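You operate a simulated robot arm through the tools that you are given. There is no shell and no other tool.

Carry out the task below with a simulated two-armed robot. There is one attempt and no reset: what you move stays moved.

JOB
Top up the washer, switch it on and run one Mid cycle.
Fine: water to the Max line or a little over before the start; wait till the display says Done; drain, lid and basket stay shut.

The check looks at the end state, three seconds after you hand in, the way a careful person would. Anything else that was tipped, shoved, dropped, spilled or broken makes it a failure. A push-on lid holds only when it is set on centred and level and pressed home; a screw cap is set on level and turned clockwise until tight.

ROBOT AND FRAMES
Two 7-joint arms with two-finger grippers on one trunk that stands fixed in place. Base frame: the origin is at the foot of the trunk, x ahead of it, y to its left, z up. Readings come in mm, rad, newtons and seconds.
The left shoulder is at [27, 174, 1329], the right one opposite. With the tool pointing down near the work surface each hand reaches from about 100 to 740 mm from the base axis, measured 20 degrees to its own side. Payload 2.94 kg a hand.
Tool frame (each hand has its own): the origin (TCP) lies between the finger pads and is the grasp point; the fingertips stand 30 mm ahead of it; z points along the fingers, y is the line along which they close. The gripper opens to 138 mm; its body begins 109 mm behind the TCP.
Orientation is that of the tool frame in the base frame, as a unit quaternion [x, y, z, w]. With the fingers straight down and closing along the base's y, the tool's x points along the base's -x, its y along +y and its z along -z.

CONTROLS
- The arms move only by the tool apply_moves. It takes "left_moves", "right_moves" or both (then of equal length, played together; a hand with none holds still); each is one flat list of numbers, 7 for each row, row after row: the shift along the tool's x, y, z in units of 150 mm (1.0 is 150 mm), then the turn, a rotation vector about the tool's x, y, z in units of 60 degrees (1.0 is 60 degrees), then the opening, from 0 (shut) to 1 (fully open). In form: [x, y, z, rx, ry, rz, claw, x, y, z, rx, ry, rz, claw, ...]. A call has 1 to 20 rows; each row is the pose to reach, as a shift and turn from the pose commanded when the call began, along the tool's axes at that moment. A call with a number of a shift or a turn outside -1 to 1 is refused whole. Each row takes 0.2 s and may step no farther than 50 mm and 0.15 rad from the row before; otherwise, or with a gripper value out of range, the whole call is refused. A pose out of reach is approached as far as the arm can. The call stops where the force on the tool passes 40 N (or 10 N more than at its start, if that is more) or the arm is blocked; 0.2 s more then pass. The fingers move at their own pace (about 45 mm/s each) and stop on an object; they squeeze with about 42 N. The grip force told is the motor's: it shows also when the fingers shut on nothing. Time passes only in rows, and 0.2 s behind the last, so rows that repeat a pose let the fingers close. It gives the time, the measured TCP pose, the force on the tool (base axes), the opening and the grip force at its end, in the units of the frame above (readings bear some noise), with the torque about the TCP (base axes, N m) and any sound that the robot's microphone picked up.
- Cameras (640 x 400 px; columns grow to the right, rows downward): "scene" is now at [47.5, -49.4, 1794.2]; the picture's right is [-0.66, -0.75, -0.00], its down [-0.62, 0.55, -0.56] and it looks along [0.42, -0.37, -0.83] (base axes); focal length 296 px, centre (320, 200). "left" rides on the left gripper at [71, -19, -146] in its tool frame; the picture's right is [0.26, 0.97, 0.00], its down [-0.85, 0.23, -0.48] and it looks along [-0.46, 0.12, 0.88] (tool axes); focal length 280 px, centre (320, 200). "right" rides on the right gripper at [71, 19, -146] in its tool frame; the picture's right is [-0.26, 0.97, 0.00], its down [-0.85, -0.23, -0.48] and it looks along [-0.46, -0.13, 0.88] (tool axes); focal length 280 px, centre (320, 200).
- camera(camera): a new picture of that camera. It takes no simulated time.
- raise_lower(by): moves the trunk up (or, below 0, down) by that many mm; the arms and the scene camera ride with it, the base frame stays. It gives what a move gives, with no picture.
- head_to(pan, tilt): turns the head with the scene camera to pan (to the left, within 2.094 rad either way) and tilt (down, from -0.506 to 1.204), counted from straight ahead of the robot (the tilt from the chest, where the trunk bows). It gives what a move gives.
- measure_at(camera, pixels): for up to 12 pixels [column, row] of the newest picture of that camera ("zoom" is the newest enlarged one), the place [x, y, z] in the base frame of the surface seen there, good to about 3 mm. It takes no simulated time.
- enlarge(camera, box): a new picture of the part [left, top, right, bottom] of that camera's present view, enlarged. It takes no simulated time.
- hand_in(): hands the job in; it is judged then, once.

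Open the grippers and draw the arms clear of the work before you hand the job in, unless the task says otherwise.

The tools are called after ">>>" as name(argument=value, ...) on one line, values as JSON. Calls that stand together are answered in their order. apply_moves: Moves the arms, as the interface text tells. Its arguments: {"type":"object","properties":{"left_moves":{"type":"array","items":{"type":"number"}},"right_moves":{"type":"array","items":{"type":"number"}}},"required":[]} The other tools are called the same way: raise_lower (by) moves the trunk up or down; head_to (pan, tilt) turns the head that bears the scene camera; camera (camera) takes a picture; measure_at (camera, pixels) gives the place of the surface under pixels of a picture; enlarge (camera, box) takes an enlarged picture of a part of a camera's view; hand_in () hands the job in.

At the start:

```text
time_s: 0.0
left_eef_pos: [576.9, -113.9, 1380.2]
left_tcp_rot: [-0.001, 1.0, 0.001, -0.001]
left_contact_force: [0.5, -0.1, 0.2]
left_moment: [0.03, 0.0, -0.04]
left_opening: 138.2
left_grasp_force: 0.1
right_eef_pos: [386.2, -581.9, 1274.1]
right_tcp_rot: [0.0, 1.0, 0.001, 0.0]
right_contact_force: [-0.8, -0.5, -0.4]
right_moment: [0.01, 0.03, -0.03]
right_opening: 138.2
right_grasp_force: 0.0
trunk travel left (down, up): [-500.0, 234.0]
head pan, tilt (commanded): [-0.717, 0.976]
```

scene: 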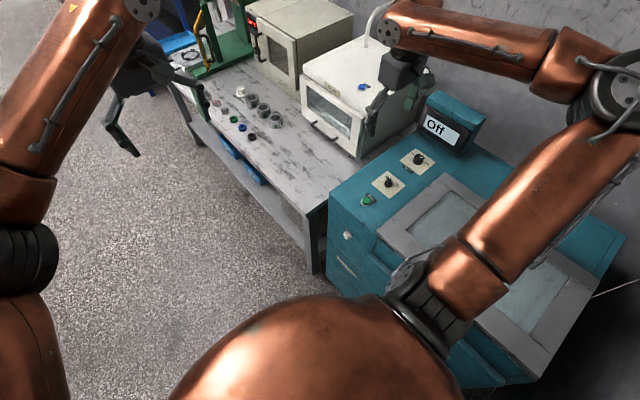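
right: 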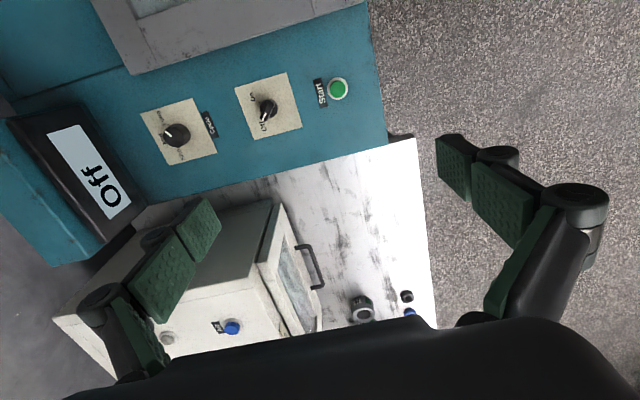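
left: 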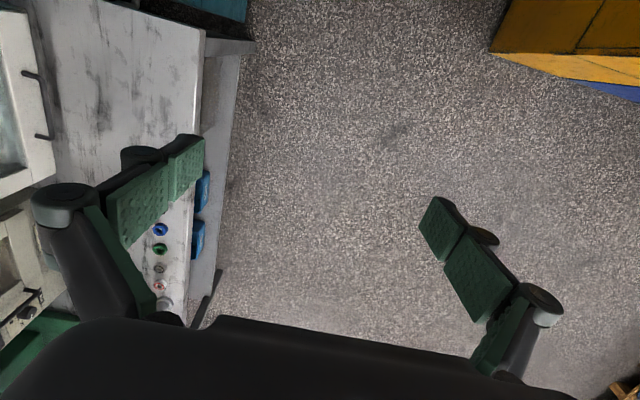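

I start by looking closer at the teal washer (display "Off" near scene pixel (440,127), knobs at (418,158) and (388,181), green button at (367,200)). I take enlarged views.

>>> enlarge(camera="scene", box=[320, 80, 640, 280])

>>> enlarge(camera="right", box=[0, 0, 400, 250])

>>> enlarge(camera="scene", box=[160, 0, 400, 150])

```text
2.00 times, centred on (480, 180) of scene
```

zoom: 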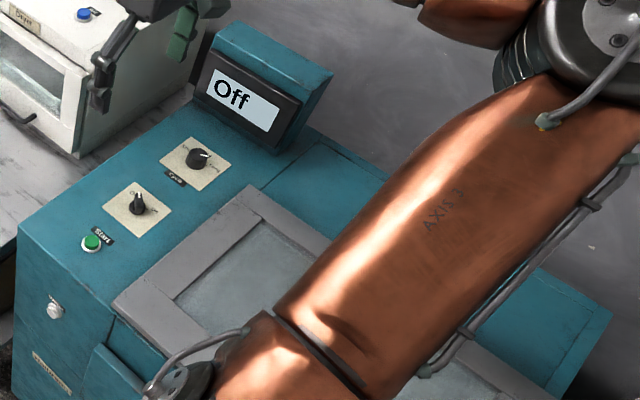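

```text
1.60 times, centred on (200, 125) of right
```

zoom: 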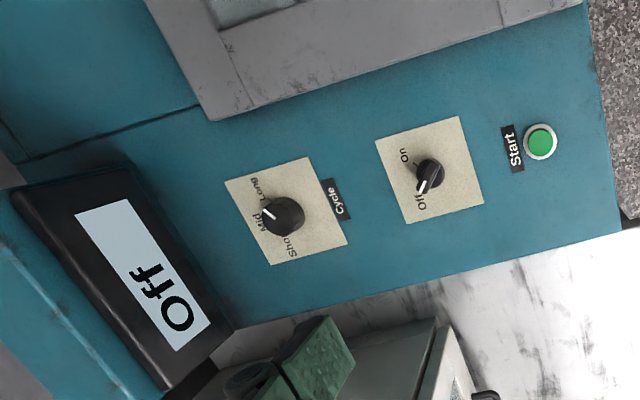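

```text
2.67 times, centred on (280, 75) of scene
```

zoom: 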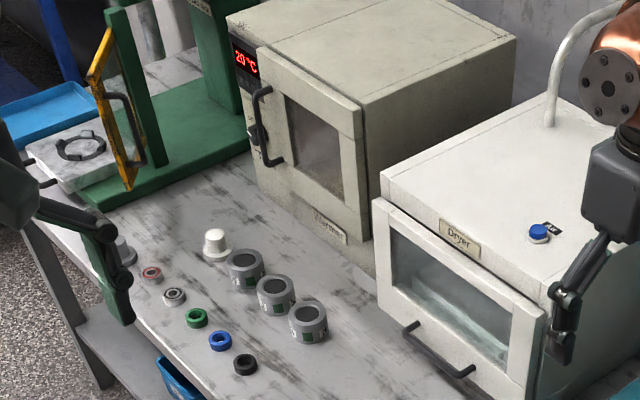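

The cycle knob seems to be at Mid already and the power knob at Off. Next I look around for the water source and the rest of the surroundings by turning the head.

>>> head_to(pan=-1.3, tilt=0.8)

>>> camera(camera="scene")

>>> head_to(pan=0.0, tilt=0.8)

>>> camera(camera="scene")

>>> head_to(pan=1.0, tilt=0.8)

>>> camera(camera="scene")

>>> head_to(pan=-2.05, tilt=0.9)

>>> camera(camera="scene")

```text
time_s: 1.0
left_eef_pos: [579.2, -115.1, 1379.5]
left_tcp_rot: [-0.001, 1.0, 0.0, 0.001]
left_contact_force: [0.7, -0.1, 0.6]
left_moment: [-0.06, 0.0, -0.01]
left_opening: 138.1
left_grasp_force: 0.0
right_eef_pos: [385.4, -581.5, 1274.5]
right_tcp_rot: [0.0, 1.0, 0.0, 0.0]
right_contact_force: [-0.2, 0.6, -0.5]
right_moment: [-0.01, -0.05, -0.01]
right_opening: 138.1
right_grasp_force: 0.1
trunk travel left (down, up): [-500.0, 234.0]
head pan, tilt (commanded): [-1.3, 0.799]
```

```text
taken
```

scene: 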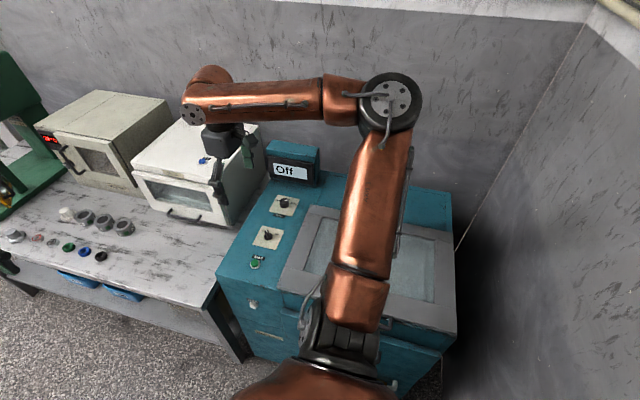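

```text
time_s: 2.5
left_eef_pos: [578.2, -115.1, 1379.9]
left_tcp_rot: [-0.001, 1.0, 0.001, 0.0]
left_contact_force: [-0.1, -0.4, -0.9]
left_moment: [-0.06, -0.01, -0.02]
left_opening: 138.2
left_grasp_force: 0.1
right_eef_pos: [387.0, -581.8, 1274.2]
right_tcp_rot: [0.0, 1.0, 0.001, 0.001]
right_contact_force: [0.8, 0.0, 0.6]
right_moment: [0.0, 0.04, -0.01]
right_opening: 138.0
right_grasp_force: 0.1
trunk travel left (down, up): [-500.0, 234.0]
head pan, tilt (commanded): [0.0, 0.799]
```

```text
taken
```

scene: 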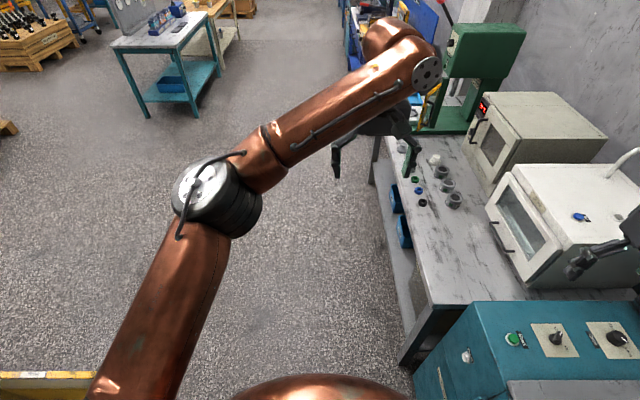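

```text
time_s: 3.7
left_eef_pos: [578.0, -115.5, 1379.2]
left_tcp_rot: [-0.001, 1.0, 0.0, 0.0]
left_contact_force: [0.4, 0.2, -0.5]
left_moment: [0.02, 0.02, -0.01]
left_opening: 138.0
left_grasp_force: 0.0
right_eef_pos: [386.7, -582.2, 1273.2]
right_tcp_rot: [-0.001, 1.0, 0.0, 0.0]
right_contact_force: [-0.3, 0.6, 0.8]
right_moment: [0.01, -0.01, -0.04]
right_opening: 138.1
right_grasp_force: 0.2
trunk travel left (down, up): [-500.0, 234.0]
head pan, tilt (commanded): [1.0, 0.799]
```

```text
taken
```

scene: 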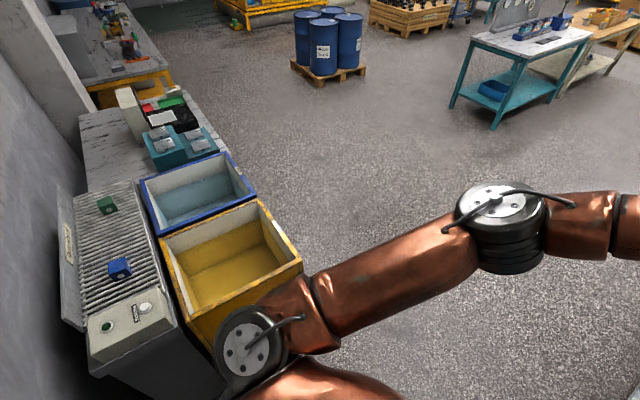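

```text
time_s: 6.4
left_eef_pos: [577.6, -114.7, 1380.1]
left_tcp_rot: [0.0, 1.0, 0.0, 0.0]
left_contact_force: [-0.8, -0.1, 0.2]
left_moment: [0.0, -0.05, 0.0]
left_opening: 138.0
left_grasp_force: 0.2
right_eef_pos: [386.1, -582.0, 1273.9]
right_tcp_rot: [0.0, 1.0, 0.001, 0.0]
right_contact_force: [-0.4, -0.3, -1.2]
right_moment: [0.01, 0.01, 0.01]
right_opening: 138.0
right_grasp_force: 0.0
trunk travel left (down, up): [-500.0, 234.0]
head pan, tilt (commanded): [-2.051, 0.901]
```

```text
taken
```

scene: 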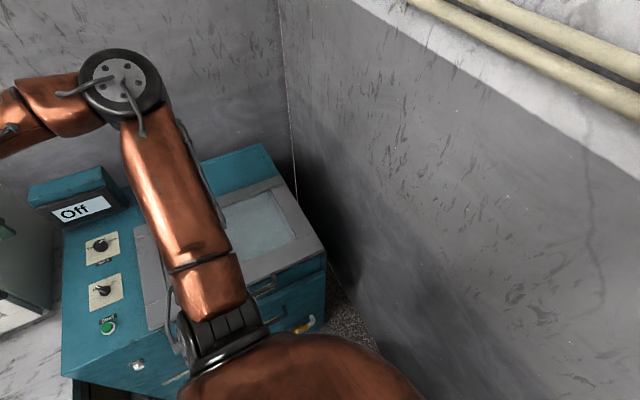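

The white thing on the washer's front at (138,366) and the yellow handle at (303,326) need a closer look; I enlarge these areas.

>>> enlarge(camera="scene", box=[40, 200, 360, 400])

>>> head_to(pan=-1.0, tilt=1.1)

>>> camera(camera="scene")

>>> enlarge(camera="scene", box=[200, 100, 520, 300])

```text
2.00 times, centred on (200, 300) of scene
```

zoom: 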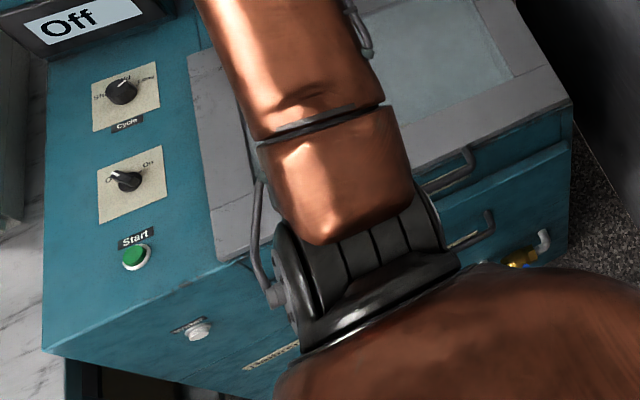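

```text
time_s: 7.7
left_eef_pos: [577.5, -114.7, 1379.8]
left_tcp_rot: [-0.001, 1.0, -0.001, 0.0]
left_contact_force: [0.2, 0.5, -0.5]
left_moment: [-0.03, 0.02, 0.02]
left_opening: 137.9
left_grasp_force: 0.1
right_eef_pos: [386.3, -581.6, 1274.1]
right_tcp_rot: [0.0, 1.0, 0.001, -0.001]
right_contact_force: [0.7, -0.7, 0.2]
right_moment: [0.01, -0.01, 0.03]
right_opening: 137.9
right_grasp_force: 0.1
trunk travel left (down, up): [-500.0, 234.0]
head pan, tilt (commanded): [-1.0, 1.1]
```

```text
taken
```

scene: 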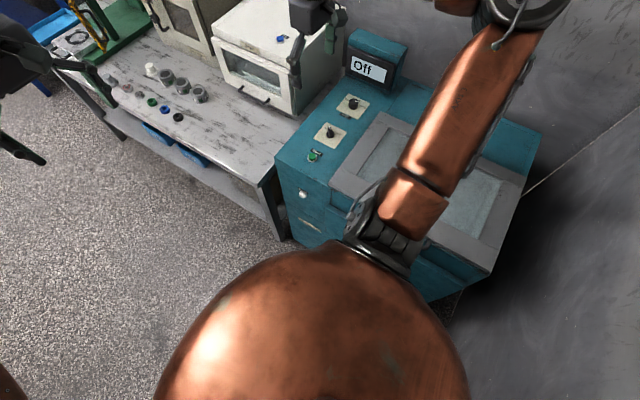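

```text
2.00 times, centred on (360, 200) of scene
```

zoom: 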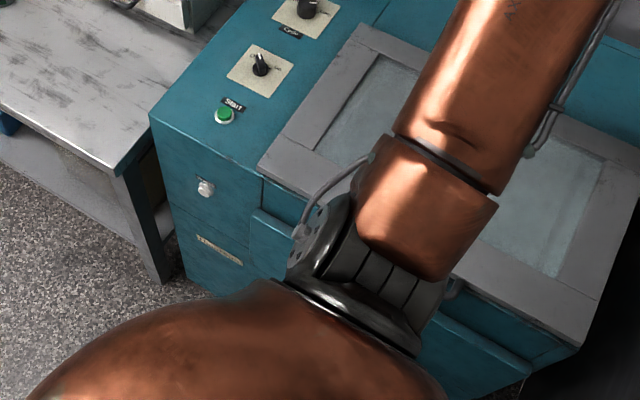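

The arm hides the washer's front middle. I measure the key points: Start (315,155), power knob (331,133), cycle knob (353,104), display (369,70), white front button (303,194), lid and panel corners.

>>> measure_at(camera="scene", pixels=[[315, 155], [331, 131], [353, 101], [369, 70], [303, 195], [277, 155], [308, 220], [330, 180], [380, 115], [470, 265], [290, 235], [540, 130]])

>>> measure_at(camera="zoom", pixels=[[224, 115], [207, 187], [218, 250], [260, 75], [243, 85], [310, 25], [300, 15], [280, 165], [290, 120], [500, 220], [590, 300], [480, 340]])

```text
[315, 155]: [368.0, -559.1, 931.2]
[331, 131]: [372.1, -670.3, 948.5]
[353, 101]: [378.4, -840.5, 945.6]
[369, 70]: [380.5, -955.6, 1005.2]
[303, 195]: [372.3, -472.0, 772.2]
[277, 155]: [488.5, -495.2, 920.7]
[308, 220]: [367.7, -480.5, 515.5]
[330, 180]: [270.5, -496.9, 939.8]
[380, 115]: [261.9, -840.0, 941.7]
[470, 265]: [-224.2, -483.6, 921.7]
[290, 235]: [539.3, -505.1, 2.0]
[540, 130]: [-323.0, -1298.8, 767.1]
```

```text
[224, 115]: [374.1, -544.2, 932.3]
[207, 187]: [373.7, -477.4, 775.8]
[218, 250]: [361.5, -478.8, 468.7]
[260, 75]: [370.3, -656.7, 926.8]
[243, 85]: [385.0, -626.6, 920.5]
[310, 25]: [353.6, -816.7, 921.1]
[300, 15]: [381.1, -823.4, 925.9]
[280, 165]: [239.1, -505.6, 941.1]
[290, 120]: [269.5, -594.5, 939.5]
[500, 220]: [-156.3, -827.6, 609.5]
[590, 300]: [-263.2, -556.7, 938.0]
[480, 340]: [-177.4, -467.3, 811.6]
```

I zoom hard on the white front button (303,192) and the plate at (308,220) to read their labels, and on the top controls.

>>> enlarge(camera="scene", box=[280, 170, 344, 210])

>>> enlarge(camera="scene", box=[280, 200, 344, 240])

>>> enlarge(camera="scene", box=[300, 80, 396, 140])

>>> enlarge(camera="right", box=[130, 60, 370, 210])

```text
10.00 times, centred on (312, 190) of scene
```

zoom: 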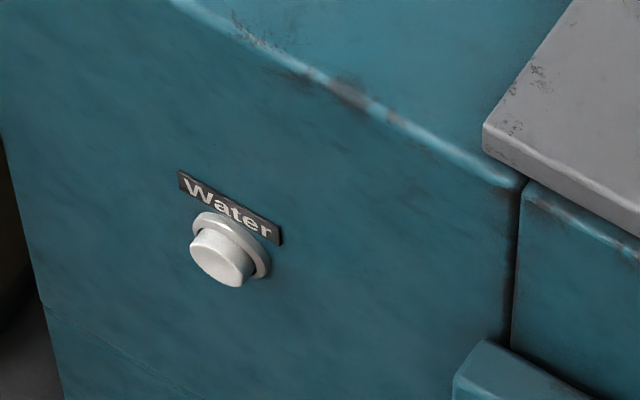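

```text
10.00 times, centred on (312, 220) of scene
```

zoom: 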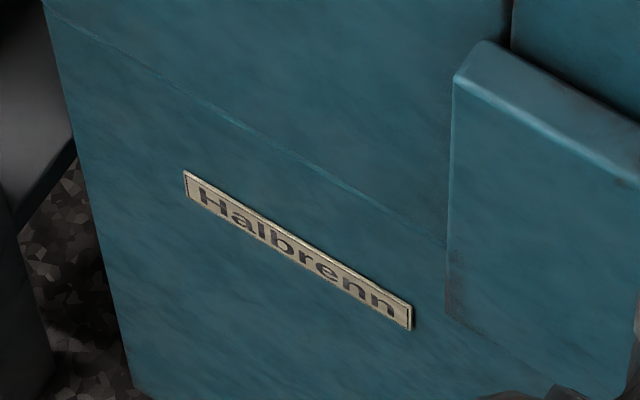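

```text
6.67 times, centred on (348, 110) of scene
```

zoom: 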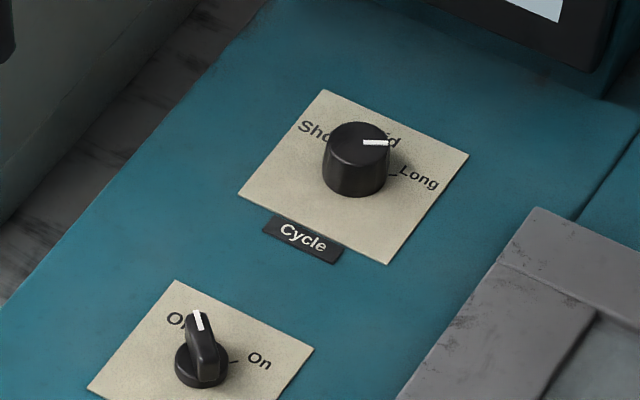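

```text
2.67 times, centred on (250, 135) of right
```

zoom: 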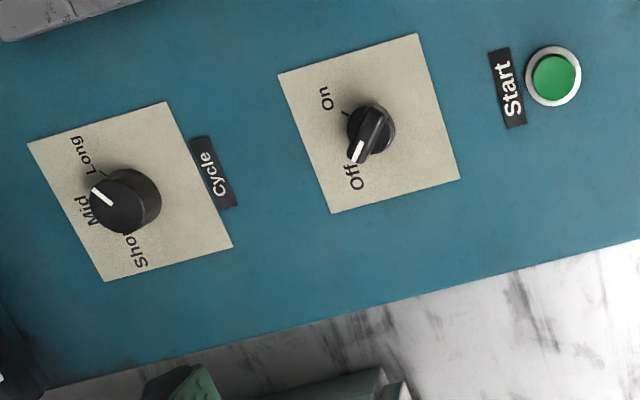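

The zooms show the cycle pointer is on Long (about 58° right of Mid), the power knob on Off, and the white front button is "Water". I must see the Max line, so I clear the right arm; first I move the left hand away to the left to give room.

>>> apply_moves(left_moves=[0, 0.33, 0, 0, 0, 0, 1, 0, 0.66, 0, 0, 0, 0, 1, 0, 1, 0, 0, 0, 0, 1])

>>> apply_moves(left_moves=[0, 0.33, 0, 0, 0, 0, 1, 0, 0.66, 0, 0, 0, 0, 1, 0, 1, 0, 0, 0, 0, 1])

>>> apply_moves(left_moves=[0, 0.33, 0, 0, 0, 0, 1, 0, 0.66, 0, 0, 0, 0, 1, 0, 1, 0, 0, 0, 0, 1])

>>> camera(camera="scene")

```text
refused: row 3 steps farther than a row can; nothing moved
```

```text
refused: row 3 steps farther than a row can; nothing moved
```

```text
refused: row 3 steps farther than a row can; nothing moved
```

```text
taken
```

scene: 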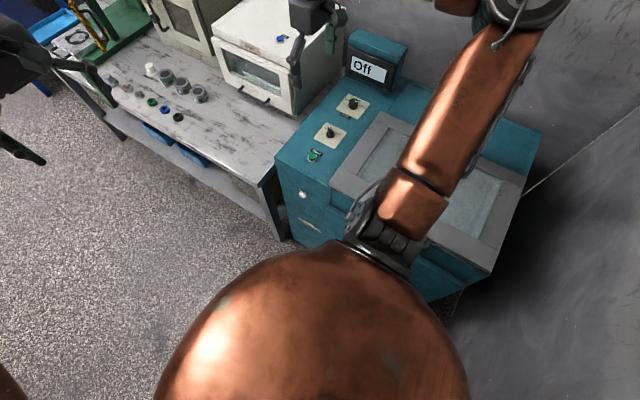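

The last row stepped a hair over 50 mm (0.34), so nothing moved. I repeat with steps of 0.25.

>>> apply_moves(left_moves=[0, 0.25, 0, 0, 0, 0, 1, 0, 0.5, 0, 0, 0, 0, 1, 0, 0.75, 0, 0, 0, 0, 1, 0, 1, 0, 0, 0, 0, 1])

>>> apply_moves(left_moves=[0, 0.25, 0, 0, 0, 0, 1, 0, 0.5, 0, 0, 0, 0, 1, 0, 0.75, 0, 0, 0, 0, 1, 0, 1, 0, 0, 0, 0, 1])

>>> apply_moves(left_moves=[0, 0.25, 0, 0, 0, 0, 1, 0, 0.5, 0, 0, 0, 0, 1, 0, 0.75, 0, 0, 0, 0, 1, 0, 1, 0, 0, 0, 0, 1])

```text
time_s: 8.7
left_eef_pos: [574.2, 37.4, 1379.3]
left_tcp_rot: [0.0, 1.0, -0.001, -0.001]
left_contact_force: [0.1, 1.6, -0.2]
left_moment: [-0.06, 0.0, -0.03]
left_opening: 138.1
left_grasp_force: 0.1
right_eef_pos: [386.5, -579.4, 1276.9]
right_tcp_rot: [0.0, 1.0, -0.002, 0.0]
right_contact_force: [-0.3, 1.0, -0.7]
right_moment: [-0.05, 0.0, -0.03]
right_opening: 138.2
right_grasp_force: 0.0
trunk travel left (down, up): [-500.0, 234.0]
head pan, tilt (commanded): [-1.0, 1.1]
```

```text
time_s: 9.7
left_eef_pos: [576.2, 189.4, 1380.6]
left_tcp_rot: [0.0, 1.0, -0.001, 0.0]
left_contact_force: [0.1, 1.1, 1.2]
left_moment: [-0.08, -0.02, -0.01]
left_opening: 137.8
left_grasp_force: 0.1
right_eef_pos: [386.1, -578.7, 1276.1]
right_tcp_rot: [0.0, 1.0, -0.001, 0.0]
right_contact_force: [0.0, 1.0, 0.5]
right_moment: [-0.06, -0.01, 0.04]
right_opening: 138.1
right_grasp_force: 0.1
trunk travel left (down, up): [-500.0, 234.0]
head pan, tilt (commanded): [-1.0, 1.1]
```

```text
time_s: 10.7
left_eef_pos: [575.4, 337.4, 1377.7]
left_tcp_rot: [0.0, 1.0, -0.001, 0.001]
left_contact_force: [0.2, 1.0, -0.3]
left_moment: [-0.06, -0.01, 0.0]
left_opening: 138.0
left_grasp_force: 0.1
right_eef_pos: [386.2, -579.0, 1277.1]
right_tcp_rot: [0.0, 1.0, 0.0, 0.0]
right_contact_force: [-0.2, 0.0, -0.6]
right_moment: [-0.07, 0.02, 0.03]
right_opening: 137.7
right_grasp_force: 0.0
trunk travel left (down, up): [-500.0, 234.0]
head pan, tilt (commanded): [-1.0, 1.1]
```

The left hand is clear at y=337. Now the right hand goes toward +x, +y and up to unblock the view of the washer.

>>> apply_moves(right_moves=[-0.15, 0.2, -0.1, 0, 0, 0, 1, -0.3, 0.4, -0.2, 0, 0, 0, 1, -0.45, 0.6, -0.3, 0, 0, 0, 1, -0.6, 0.8, -0.4, 0, 0, 0, 1, -0.7, 1.0, -0.5, 0, 0, 0, 1])

>>> apply_moves(right_moves=[-0.1, 0.25, 0, 0, 0, 0, 1, -0.2, 0.5, 0, 0, 0, 0, 1, -0.3, 0.75, 0, 0, 0, 0, 1, -0.4, 1.0, 0, 0, 0, 0, 1])

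>>> camera(camera="scene")

```text
time_s: 11.9
left_eef_pos: [575.1, 339.3, 1378.3]
left_tcp_rot: [-0.001, 1.0, -0.001, 0.0]
left_contact_force: [0.3, 1.3, -0.1]
left_moment: [-0.07, -0.05, 0.03]
left_opening: 137.8
left_grasp_force: 0.0
right_eef_pos: [491.6, -428.2, 1350.6]
right_tcp_rot: [0.0, 1.0, -0.002, 0.0]
right_contact_force: [0.7, 0.9, 0.5]
right_moment: [-0.08, -0.04, -0.03]
right_opening: 138.0
right_grasp_force: 0.1
trunk travel left (down, up): [-500.0, 234.0]
head pan, tilt (commanded): [-1.0, 1.1]
```

```text
time_s: 12.9
left_eef_pos: [578.8, 336.3, 1377.1]
left_tcp_rot: [0.0, 1.0, 0.0, -0.001]
left_contact_force: [1.1, 0.5, 0.4]
left_moment: [0.0, -0.02, -0.01]
left_opening: 137.8
left_grasp_force: 0.1
right_eef_pos: [547.2, -289.0, 1350.5]
right_tcp_rot: [0.003, 1.0, 0.0, -0.001]
right_contact_force: [-0.2, -0.9, -0.1]
right_moment: [0.01, 0.03, 0.05]
right_opening: 137.9
right_grasp_force: 0.1
right hand out of reach, approached as far as the arm can: row 4
trunk travel left (down, up): [-500.0, 234.0]
head pan, tilt (commanded): [-1.0, 1.1]
```

```text
taken
```

scene: 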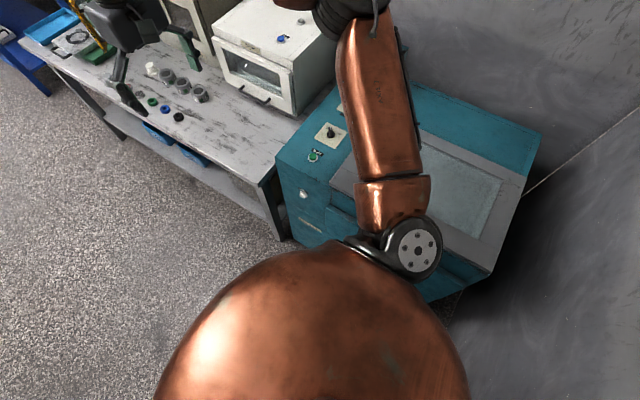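

The lid's right part is now visible at (460,200). I zoom there and also look with the head turned farther right.

>>> enlarge(camera="scene", box=[400, 120, 560, 220])

>>> head_to(pan=-1.9, tilt=1.0)

>>> camera(camera="scene")

>>> enlarge(camera="scene", box=[160, 100, 480, 300])

```text
4.00 times, centred on (480, 170) of scene
```

zoom: 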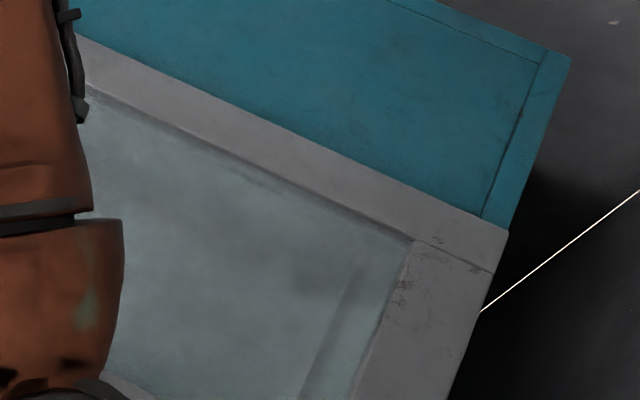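

```text
time_s: 14.1
left_eef_pos: [576.6, 334.8, 1378.0]
left_tcp_rot: [-0.001, 1.0, 0.0, 0.0]
left_contact_force: [0.2, 0.8, 0.7]
left_moment: [0.02, 0.0, 0.0]
left_opening: 137.9
left_grasp_force: 0.2
right_eef_pos: [546.0, -290.9, 1352.2]
right_tcp_rot: [0.001, 1.0, 0.001, 0.0]
right_contact_force: [-0.2, -0.6, 0.6]
right_moment: [0.01, 0.0, -0.02]
right_opening: 138.1
right_grasp_force: 0.0
trunk travel left (down, up): [-500.0, 234.0]
head pan, tilt (commanded): [-1.901, 1.0]
```

```text
taken
```

scene: 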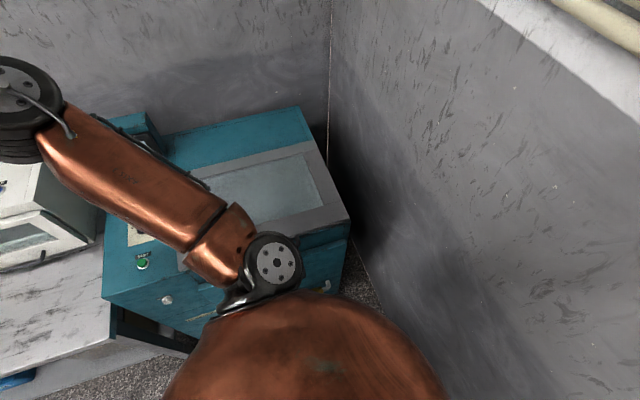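

```text
2.00 times, centred on (320, 200) of scene
```

zoom: 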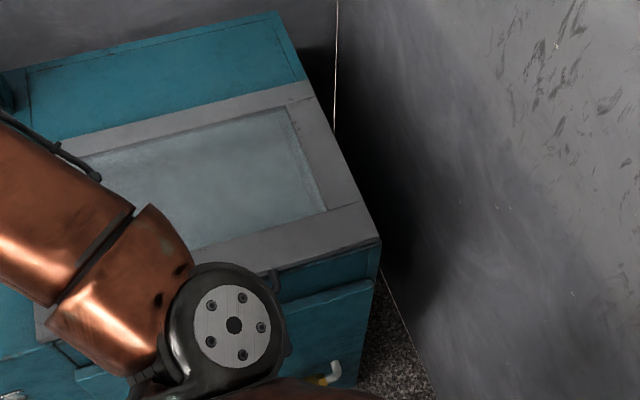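

The lid window shows only a vague interior from here. I bring the right hand back over the lid so its wrist camera can look down into the tub.

>>> apply_moves(right_moves=[0.2, -0.2, 0, 0, 0, 0, 1, 0.4, -0.4, 0, 0, 0, 0, 1, 0.6, -0.6, 0, 0, 0, 0, 1, 0.8, -0.8, 0, 0, 0, 0, 1, 1.0, -1.0, 0, 0, 0, 0, 1])

>>> apply_moves(right_moves=[0.2, -0.2, 0, 0, 0, 0, 1, 0.4, -0.4, 0, 0, 0, 0, 1, 0.6, -0.6, 0, 0, 0, 0, 1, 0.8, -0.8, 0, 0, 0, 0, 1, 1.0, -1.0, 0, 0, 0, 0, 1])

>>> apply_moves(right_moves=[0.25, 0, 0, 0, 0, 0, 1, 0.5, 0, 0, 0, 0, 0, 1, 0.75, 0, 0, 0, 0, 0, 1, 1.0, 0, 0, 0, 0, 0, 1])

>>> camera(camera="right")

>>> camera(camera="scene")

```text
time_s: 15.3
left_eef_pos: [575.8, 334.4, 1379.4]
left_tcp_rot: [-0.001, 1.0, 0.001, -0.001]
left_contact_force: [0.9, -0.7, 1.3]
left_moment: [0.03, 0.0, -0.01]
left_opening: 137.8
left_grasp_force: 0.0
right_eef_pos: [396.2, -441.5, 1348.6]
right_tcp_rot: [-0.001, 1.0, 0.0, 0.001]
right_contact_force: [0.0, -0.1, -0.2]
right_moment: [0.03, -0.04, -0.01]
right_opening: 138.1
right_grasp_force: 0.0
trunk travel left (down, up): [-500.0, 234.0]
head pan, tilt (commanded): [-1.901, 1.0]
```

```text
time_s: 16.5
left_eef_pos: [578.2, 333.7, 1377.0]
left_tcp_rot: [0.0, 1.0, 0.001, -0.002]
left_contact_force: [0.3, -0.2, 0.3]
left_moment: [0.02, 0.04, 0.02]
left_opening: 137.8
left_grasp_force: 0.1
right_eef_pos: [253.6, -590.1, 1327.2]
right_tcp_rot: [-0.001, 1.0, 0.0, 0.002]
right_contact_force: [-0.4, -0.2, -0.3]
right_moment: [0.0, 0.07, -0.03]
right_opening: 138.0
right_grasp_force: 0.1
right hand out of reach, approached as far as the arm can: row 4, 5
trunk travel left (down, up): [-500.0, 234.0]
head pan, tilt (commanded): [-1.901, 1.0]
```

```text
time_s: 17.5
left_eef_pos: [574.9, 334.4, 1378.4]
left_tcp_rot: [-0.001, 1.0, 0.0, 0.0]
left_contact_force: [-0.2, 0.9, 1.1]
left_moment: [-0.02, -0.01, -0.02]
left_opening: 137.8
left_grasp_force: 0.1
right_eef_pos: [151.5, -582.4, 1275.3]
right_tcp_rot: [0.0, 1.0, 0.0, 0.002]
right_contact_force: [0.7, 0.4, -0.5]
right_moment: [-0.01, 0.01, -0.01]
right_opening: 138.0
right_grasp_force: 0.0
right hand out of reach, approached as far as the arm can: row 1, 2, 3, 4
trunk travel left (down, up): [-500.0, 234.0]
head pan, tilt (commanded): [-1.901, 1.0]
```

```text
taken
```

right: 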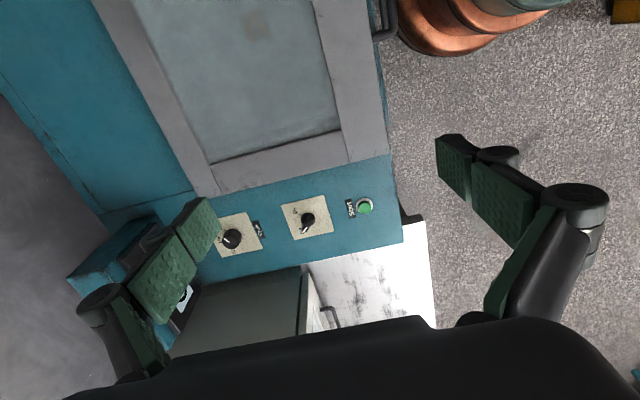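

```text
taken
```

scene: 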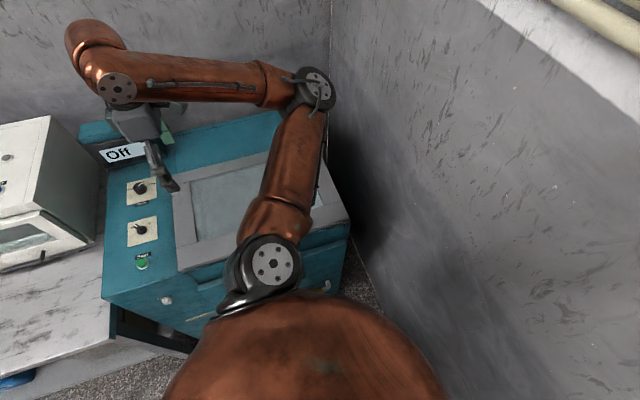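

Now the window is visible in the right camera around (240,80). I enlarge both views of the window.

>>> enlarge(camera="right", box=[80, 0, 400, 200])

>>> enlarge(camera="scene", box=[150, 140, 278, 220])

>>> measure_at(camera="right", pixels=[[200, 50], [270, 70], [250, 130], [300, 110], [180, 20], [145, 30], [340, 60], [212, 165], [345, 140], [280, 150], [300, 20], [230, 155]])

```text
2.00 times, centred on (240, 100) of right
```

zoom: 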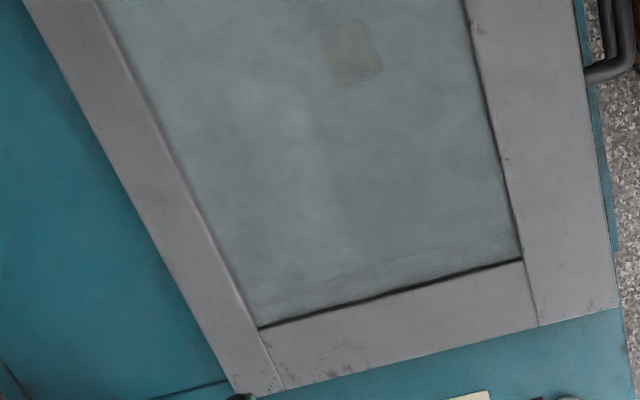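

```text
5.00 times, centred on (214, 180) of scene
```

zoom: 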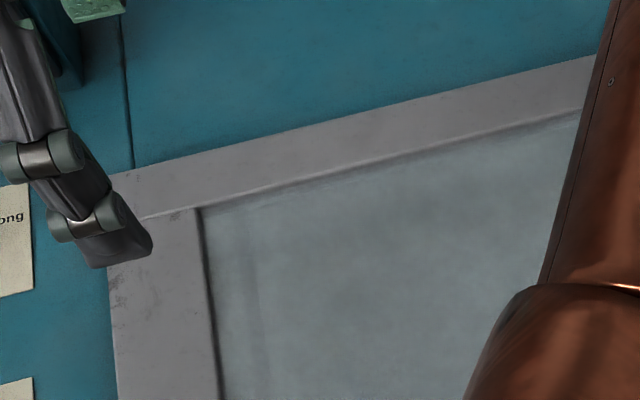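

```text
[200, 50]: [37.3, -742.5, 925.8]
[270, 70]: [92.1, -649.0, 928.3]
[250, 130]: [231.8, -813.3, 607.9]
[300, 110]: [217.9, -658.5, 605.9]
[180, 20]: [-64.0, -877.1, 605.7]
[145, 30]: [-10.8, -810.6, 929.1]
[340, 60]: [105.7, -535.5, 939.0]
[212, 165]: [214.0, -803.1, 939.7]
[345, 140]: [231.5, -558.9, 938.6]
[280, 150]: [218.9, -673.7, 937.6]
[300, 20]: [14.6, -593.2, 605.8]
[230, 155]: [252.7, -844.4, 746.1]
```

The window is hazy: readings pass to the tub floor (z≈606) and wall, no Max line is seen there. I'll bring the left wrist camera around to look at the washer's front face; first turn its tool about z while moving in.

>>> apply_moves(left_moves=[0.11, -0.167, 0.11, 0, 0, 0.125, 1, 0.22, -0.333, 0.22, 0, 0, 0.25, 1, 0.33, -0.5, 0.33, 0, 0, 0.375, 1, 0.44, -0.667, 0.44, 0, 0, 0.5, 1, 0.55, -0.833, 0.55, 0, 0, 0.625, 1, 0.66, -1.0, 0.66, 0, 0, 0.75, 1])

>>> apply_moves(left_moves=[-0.023, -0.165, 0.167, 0, 0, 0.125, 1, -0.046, -0.33, 0.333, 0, 0, 0.25, 1, -0.07, -0.495, 0.5, 0, 0, 0.375, 1, -0.093, -0.66, 0.667, 0, 0, 0.5, 1, -0.116, -0.825, 0.833, 0, 0, 0.625, 1, -0.14, -0.99, 1.0, 0, 0, 0.75, 1])

>>> camera(camera="left")

```text
time_s: 18.9
left_eef_pos: [478.6, 184.1, 1280.6]
left_tcp_rot: [0.383, 0.924, 0.0, 0.0]
left_contact_force: [-0.1, -0.2, -0.4]
left_moment: [0.02, -0.01, -0.02]
left_opening: 138.3
left_grasp_force: 0.1
right_eef_pos: [150.9, -583.4, 1275.5]
right_tcp_rot: [0.0, 1.0, 0.002, 0.002]
right_contact_force: [-0.4, 0.4, -0.3]
right_moment: [-0.02, 0.0, -0.01]
right_opening: 138.2
right_grasp_force: 0.2
trunk travel left (down, up): [-500.0, 234.0]
head pan, tilt (commanded): [-1.901, 1.0]
```

```text
time_s: 20.3
left_eef_pos: [386.5, 65.0, 1129.5]
left_tcp_rot: [0.707, 0.707, 0.001, 0.0]
left_contact_force: [0.0, -0.3, -0.5]
left_moment: [0.0, -0.04, -0.01]
left_opening: 138.1
left_grasp_force: 0.1
right_eef_pos: [151.6, -583.8, 1275.5]
right_tcp_rot: [0.001, 1.0, 0.001, 0.001]
right_contact_force: [0.6, -1.0, 0.7]
right_moment: [-0.01, 0.02, 0.01]
right_opening: 137.9
right_grasp_force: 0.0
trunk travel left (down, up): [-500.0, 234.0]
head pan, tilt (commanded): [-1.901, 1.0]
```

```text
taken
```

left: 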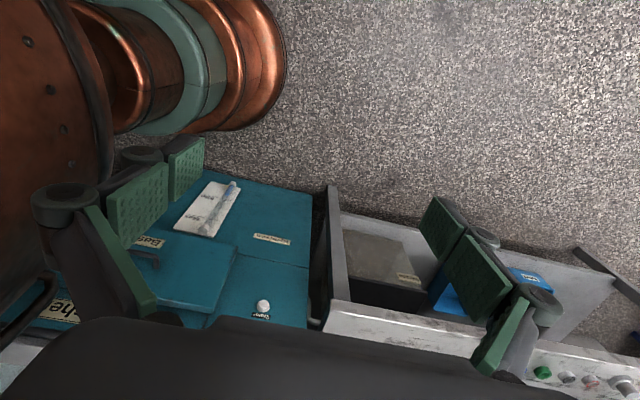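

A sight gauge on the front shows at (213,208) in the left picture (upside-down view). I enlarge it and measure it.

>>> enlarge(camera="left", box=[140, 160, 268, 240])

>>> measure_at(camera="left", pixels=[[232, 190], [222, 202], [212, 222], [195, 225], [210, 187], [263, 303], [148, 241], [150, 260], [272, 239], [310, 200]])

```text
5.00 times, centred on (204, 200) of left
```

zoom: 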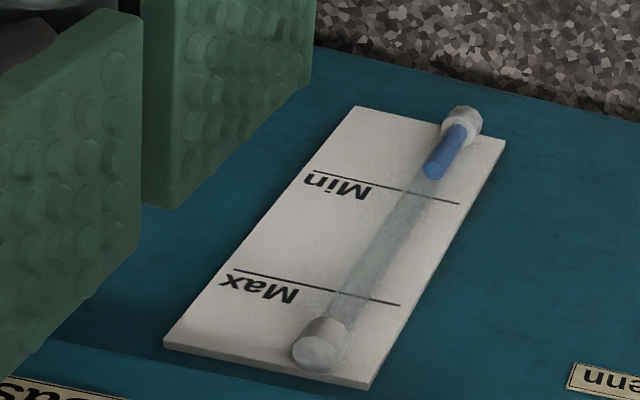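

```text
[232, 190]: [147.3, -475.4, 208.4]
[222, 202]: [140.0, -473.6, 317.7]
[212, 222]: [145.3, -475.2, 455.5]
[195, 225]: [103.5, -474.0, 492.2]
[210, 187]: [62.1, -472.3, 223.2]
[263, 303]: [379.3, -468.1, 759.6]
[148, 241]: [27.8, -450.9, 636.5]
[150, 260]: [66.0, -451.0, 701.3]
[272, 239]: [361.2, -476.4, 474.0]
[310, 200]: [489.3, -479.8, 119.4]
```

The gauge tube at (225,200) shows the blue column below Min, with Min and Max lines on the plate. The left camera can watch it while the right hand presses Water at about (375,-470,770). I move the right hand out in front of the washer and shut its gripper.

>>> apply_moves(right_moves=[-0.15, 0.19, 0, 0, 0, 0, 0.6, -0.3, 0.38, 0, 0, 0, 0, 0.3, -0.45, 0.57, 0, 0, 0, 0, 0, -0.6, 0.76, 0, 0, 0, 0, 0, -0.74, 0.95, 0, 0, 0, 0, 0])

>>> apply_moves(right_moves=[-0.15, 0.19, 0.1, 0, 0, 0, 0, -0.3, 0.38, 0.2, 0, 0, 0, 0, -0.45, 0.57, 0.3, 0, 0, 0, 0, -0.6, 0.76, 0.4, 0, 0, 0, 0, -0.74, 0.95, 0.5, 0, 0, 0, 0])

```text
time_s: 21.5
left_eef_pos: [387.9, 66.8, 1129.7]
left_tcp_rot: [0.707, 0.708, 0.0, 0.0]
left_contact_force: [0.0, -0.2, 0.2]
left_moment: [-0.03, 0.01, -0.02]
left_opening: 138.0
left_grasp_force: 0.0
right_eef_pos: [263.7, -438.1, 1274.2]
right_tcp_rot: [0.0, 1.0, 0.001, 0.0]
right_contact_force: [0.0, 1.1, -0.7]
right_moment: [-0.04, 0.02, 0.02]
right_opening: 34.3
right_grasp_force: 1.4
trunk travel left (down, up): [-500.0, 234.0]
head pan, tilt (commanded): [-1.901, 1.0]
```

```text
time_s: 22.7
left_eef_pos: [387.9, 67.6, 1128.7]
left_tcp_rot: [0.706, 0.708, -0.002, 0.0]
left_contact_force: [0.2, 0.5, 0.3]
left_moment: [-0.05, 0.06, 0.0]
left_opening: 138.2
left_grasp_force: 0.1
right_eef_pos: [375.7, -294.2, 1200.0]
right_tcp_rot: [0.0, 1.0, 0.0, -0.001]
right_contact_force: [0.0, -0.1, -0.3]
right_moment: [-0.02, 0.02, 0.01]
right_opening: 0.1
right_grasp_force: 28.8
trunk travel left (down, up): [-500.0, 234.0]
head pan, tilt (commanded): [-1.901, 1.0]
```

The right hand is at (376,-294,1200), gripper shut. I lower it in front of the machine and tilt the tool toward the front face.

>>> apply_moves(right_moves=[0, -0.06, 0.25, 0.125, 0, 0, 0, 0, -0.12, 0.5, 0.25, 0, 0, 0, 0, -0.18, 0.75, 0.375, 0, 0, 0, 0, -0.24, 1.0, 0.5, 0, 0, 0])

>>> camera(camera="left")

>>> camera(camera="right")

```text
time_s: 23.7
left_eef_pos: [387.5, 66.4, 1128.9]
left_tcp_rot: [0.707, 0.708, -0.001, 0.0]
left_contact_force: [-0.8, 0.6, 0.2]
left_moment: [0.02, -0.01, 0.04]
left_opening: 138.0
left_grasp_force: 0.1
right_eef_pos: [367.1, -347.4, 1056.6]
right_tcp_rot: [0.0, 0.966, -0.258, 0.002]
right_contact_force: [-0.3, -1.3, -0.7]
right_moment: [0.02, -0.01, -0.02]
right_opening: 0.0
right_grasp_force: 28.5
right hand out of reach, approached as far as the arm can: row 4
trunk travel left (down, up): [-500.0, 234.0]
head pan, tilt (commanded): [-1.901, 1.0]
```

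```text
taken
```

left: 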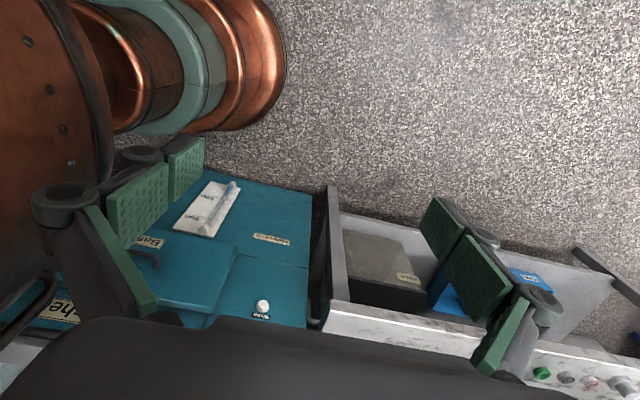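

```text
taken
```

right: 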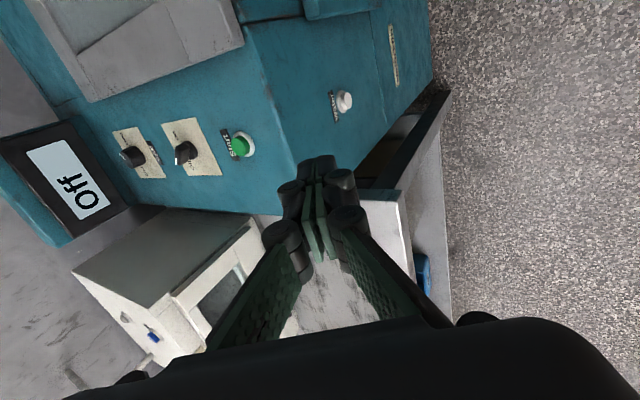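

Row 4 was slightly out of reach (now at (367,-347,1057), tilt 30°). I go lower at the same tilt, where the reach should be easier.

>>> apply_moves(right_moves=[-0.01, 0.11, 0.22, 0, 0, 0, 0, -0.02, 0.22, 0.45, 0, 0, 0, 0, -0.03, 0.33, 0.67, 0, 0, 0, 0, -0.04, 0.44, 0.9, 0, 0, 0, 0])

```text
time_s: 24.7
left_eef_pos: [388.1, 65.3, 1129.1]
left_tcp_rot: [0.706, 0.708, 0.0, 0.0]
left_contact_force: [-0.1, 0.4, 0.8]
left_moment: [0.04, -0.04, -0.04]
left_opening: 138.1
left_grasp_force: 0.1
right_eef_pos: [350.0, -412.5, 990.1]
right_tcp_rot: [-0.001, 0.966, -0.258, 0.001]
right_contact_force: [-0.1, 0.0, -0.5]
right_moment: [0.02, -0.05, -0.01]
right_opening: 0.0
right_grasp_force: 28.3
right hand out of reach, approached as far as the arm can: row 1, 2, 3, 4
trunk travel left (down, up): [-500.0, 234.0]
head pan, tilt (commanded): [-1.901, 1.0]
```

The tilted pose isn't reachable this way with the right arm (it slid to (350,-412,990)). I un-tilt and back off, then try a roll of 90° so that its own camera faces the front of the washer and the finger can press with a small tilt.

>>> apply_moves(right_moves=[-0.03, 0.05, -0.12, -0.125, 0, 0, 0, -0.07, 0.09, -0.25, -0.25, 0, 0, 0, -0.1, 0.14, -0.37, -0.375, 0, 0, 0, -0.13, 0.18, -0.49, -0.5, 0, 0, 0])

>>> apply_moves(right_moves=[0, 0.05, 0, 0, 0, 0.125, 0, 0, 0.1, 0, 0, 0, 0.25, 0, 0, 0.15, 0, 0, 0, 0.375, 0, 0, 0.2, 0, 0, 0, 0.5, 0, 0, 0.25, 0, 0, 0, 0.625, 0, 0, 0.3, 0, 0, 0, 0.75, 0])

```text
time_s: 25.7
left_eef_pos: [387.5, 66.9, 1129.8]
left_tcp_rot: [0.706, 0.708, 0.0, 0.0]
left_contact_force: [-0.9, -0.5, 0.2]
left_moment: [0.0, -0.03, -0.01]
left_opening: 138.0
left_grasp_force: 0.1
right_eef_pos: [367.9, -347.8, 1041.8]
right_tcp_rot: [-0.001, 1.0, 0.001, -0.001]
right_contact_force: [0.2, 0.8, 0.0]
right_moment: [0.02, 0.0, -0.01]
right_opening: 0.2
right_grasp_force: 28.4
trunk travel left (down, up): [-500.0, 234.0]
head pan, tilt (commanded): [-1.901, 1.0]
```

```text
time_s: 27.1
left_eef_pos: [387.9, 67.2, 1128.9]
left_tcp_rot: [0.706, 0.708, -0.001, 0.0]
left_contact_force: [0.4, 0.7, 1.0]
left_moment: [-0.02, 0.03, 0.05]
left_opening: 137.9
left_grasp_force: 0.0
right_eef_pos: [368.9, -300.4, 1045.9]
right_tcp_rot: [0.383, 0.924, 0.0, 0.0]
right_contact_force: [0.9, -0.3, 0.0]
right_moment: [0.05, -0.03, -0.01]
right_opening: 0.2
right_grasp_force: 28.8
trunk travel left (down, up): [-500.0, 234.0]
head pan, tilt (commanded): [-1.901, 1.0]
```

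The 45° roll worked cleanly. I continue the roll by another 45°.

>>> apply_moves(right_moves=[0, 0, 0, 0, 0, 0.125, 0, 0, 0, 0, 0, 0, 0.25, 0, 0, 0, 0, 0, 0, 0.375, 0, 0, 0, 0, 0, 0, 0.5, 0, 0, 0, 0, 0, 0, 0.625, 0, 0, 0, 0, 0, 0, 0.75, 0])

>>> camera(camera="right")

>>> camera(camera="left")

```text
time_s: 28.5
left_eef_pos: [386.4, 66.7, 1129.4]
left_tcp_rot: [0.706, 0.708, 0.0, 0.0]
left_contact_force: [0.6, 0.2, 0.6]
left_moment: [-0.01, 0.01, 0.01]
left_opening: 138.1
left_grasp_force: 0.1
right_eef_pos: [368.0, -300.8, 1045.3]
right_tcp_rot: [0.708, 0.706, 0.0, 0.0]
right_contact_force: [-0.5, -0.9, 0.3]
right_moment: [-0.01, 0.03, 0.01]
right_opening: 0.2
right_grasp_force: 28.6
trunk travel left (down, up): [-500.0, 234.0]
head pan, tilt (commanded): [-1.901, 1.0]
```

```text
taken
```

right: 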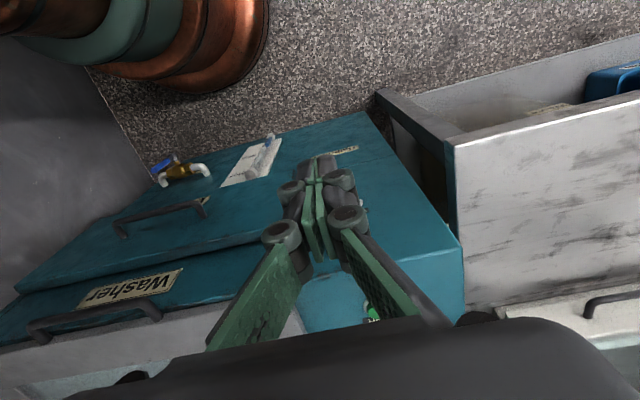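

```text
taken
```

left: 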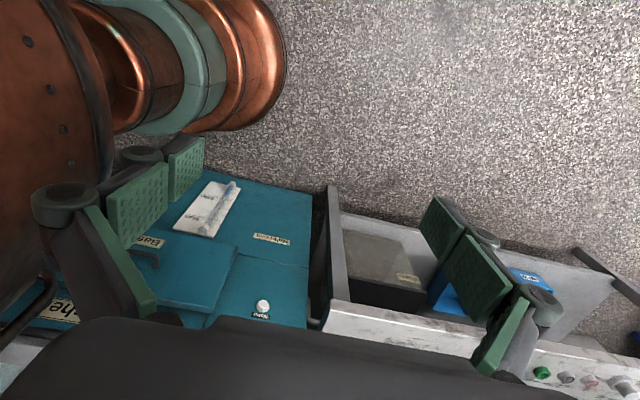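

The right camera now faces the washer front: gauge at (250,160), drain valve at (180,170), basket handle, lid handle. I measure the Water button precisely via an enlarged left view near (262,306).

>>> enlarge(camera="left", box=[230, 280, 294, 320])

>>> enlarge(camera="right", box=[130, 120, 290, 220])

```text
10.00 times, centred on (262, 300) of left
```

zoom: 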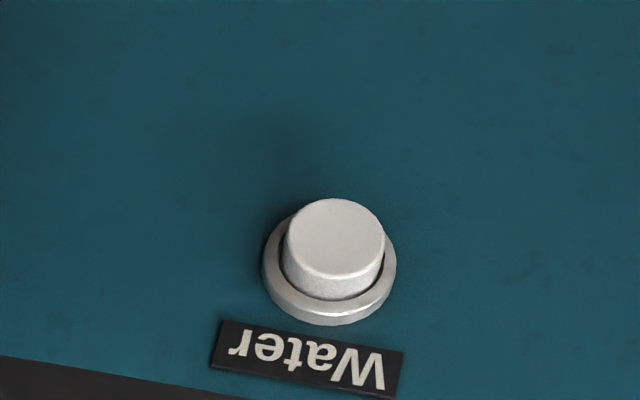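

```text
4.00 times, centred on (210, 170) of right
```

zoom: 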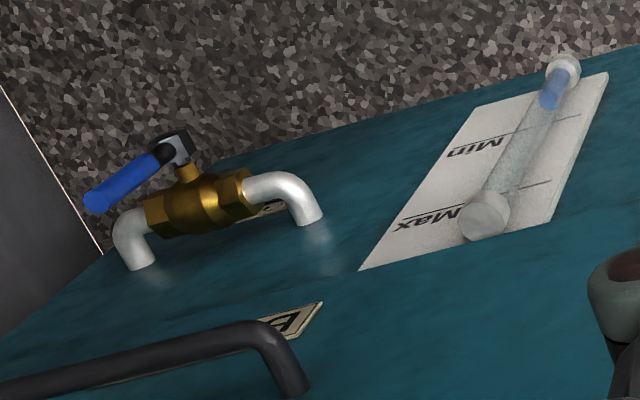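

The drain lever stands across its pipe (shut). I re-enlarge the left view to measure the button face and its rim.

>>> enlarge(camera="left", box=[230, 280, 294, 320])

>>> measure_at(camera="zoom", pixels=[[335, 235], [300, 235], [370, 235], [335, 205], [335, 265], [335, 315], [450, 240], [250, 345], [390, 370], [275, 280]])

>>> measure_at(camera="right", pixels=[[268, 150], [265, 139], [250, 175], [245, 170], [262, 165], [318, 165], [318, 195], [440, 250]])

```text
10.00 times, centred on (262, 300) of left
```

zoom: 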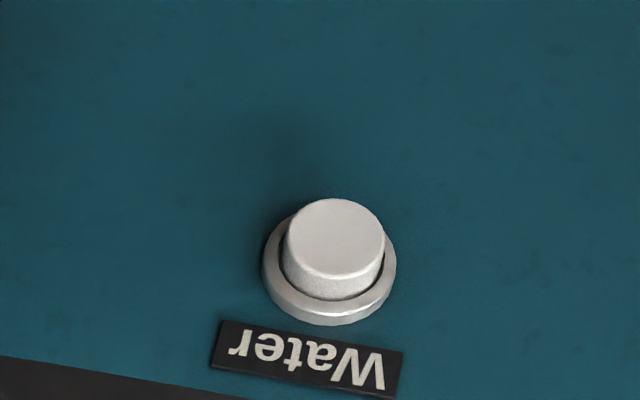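

```text
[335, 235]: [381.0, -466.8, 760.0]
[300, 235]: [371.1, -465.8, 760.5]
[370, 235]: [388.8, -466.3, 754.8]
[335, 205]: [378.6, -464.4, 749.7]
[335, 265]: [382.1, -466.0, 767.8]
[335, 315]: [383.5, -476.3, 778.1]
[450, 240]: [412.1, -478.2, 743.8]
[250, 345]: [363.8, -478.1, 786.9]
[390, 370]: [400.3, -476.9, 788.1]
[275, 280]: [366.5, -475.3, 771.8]
```

```text
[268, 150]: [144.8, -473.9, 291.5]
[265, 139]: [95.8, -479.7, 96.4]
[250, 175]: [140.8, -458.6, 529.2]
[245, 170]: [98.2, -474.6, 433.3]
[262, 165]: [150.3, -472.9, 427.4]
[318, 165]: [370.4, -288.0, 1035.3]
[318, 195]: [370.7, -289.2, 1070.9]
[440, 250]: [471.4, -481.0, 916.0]
```

Button face centre is about (380,-466,759), radius ~12 mm, protruding ~12 mm. I lower the right hand to about (380,-340,900) while tilting 25° toward the front.

>>> apply_moves(right_moves=[-0.06, 0.02, 0.24, 0, -0.105, 0, 0, -0.13, 0.04, 0.48, 0, -0.21, 0, 0, -0.19, 0.06, 0.73, 0, -0.315, 0, 0, -0.26, 0.08, 0.97, 0, -0.42, 0, 0])

>>> camera(camera="right")

```text
time_s: 29.5
left_eef_pos: [387.5, 65.5, 1129.4]
left_tcp_rot: [0.707, 0.707, -0.001, 0.0]
left_contact_force: [0.2, -0.3, 0.0]
left_moment: [0.01, -0.01, -0.03]
left_opening: 137.8
left_grasp_force: 0.1
right_eef_pos: [377.6, -398.7, 989.6]
right_tcp_rot: [0.688, 0.694, -0.155, 0.147]
right_contact_force: [0.2, -0.6, -0.1]
right_moment: [0.01, 0.02, -0.02]
right_opening: 0.0
right_grasp_force: 28.1
right hand out of reach, approached as far as the arm can: row 2, 3, 4
trunk travel left (down, up): [-500.0, 234.0]
head pan, tilt (commanded): [-1.901, 1.0]
```

```text
taken
```

right: 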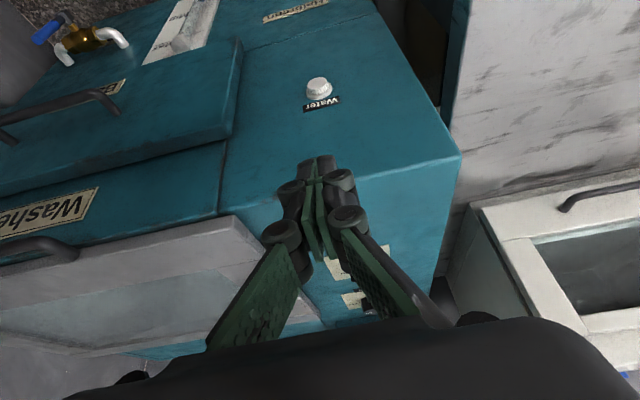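

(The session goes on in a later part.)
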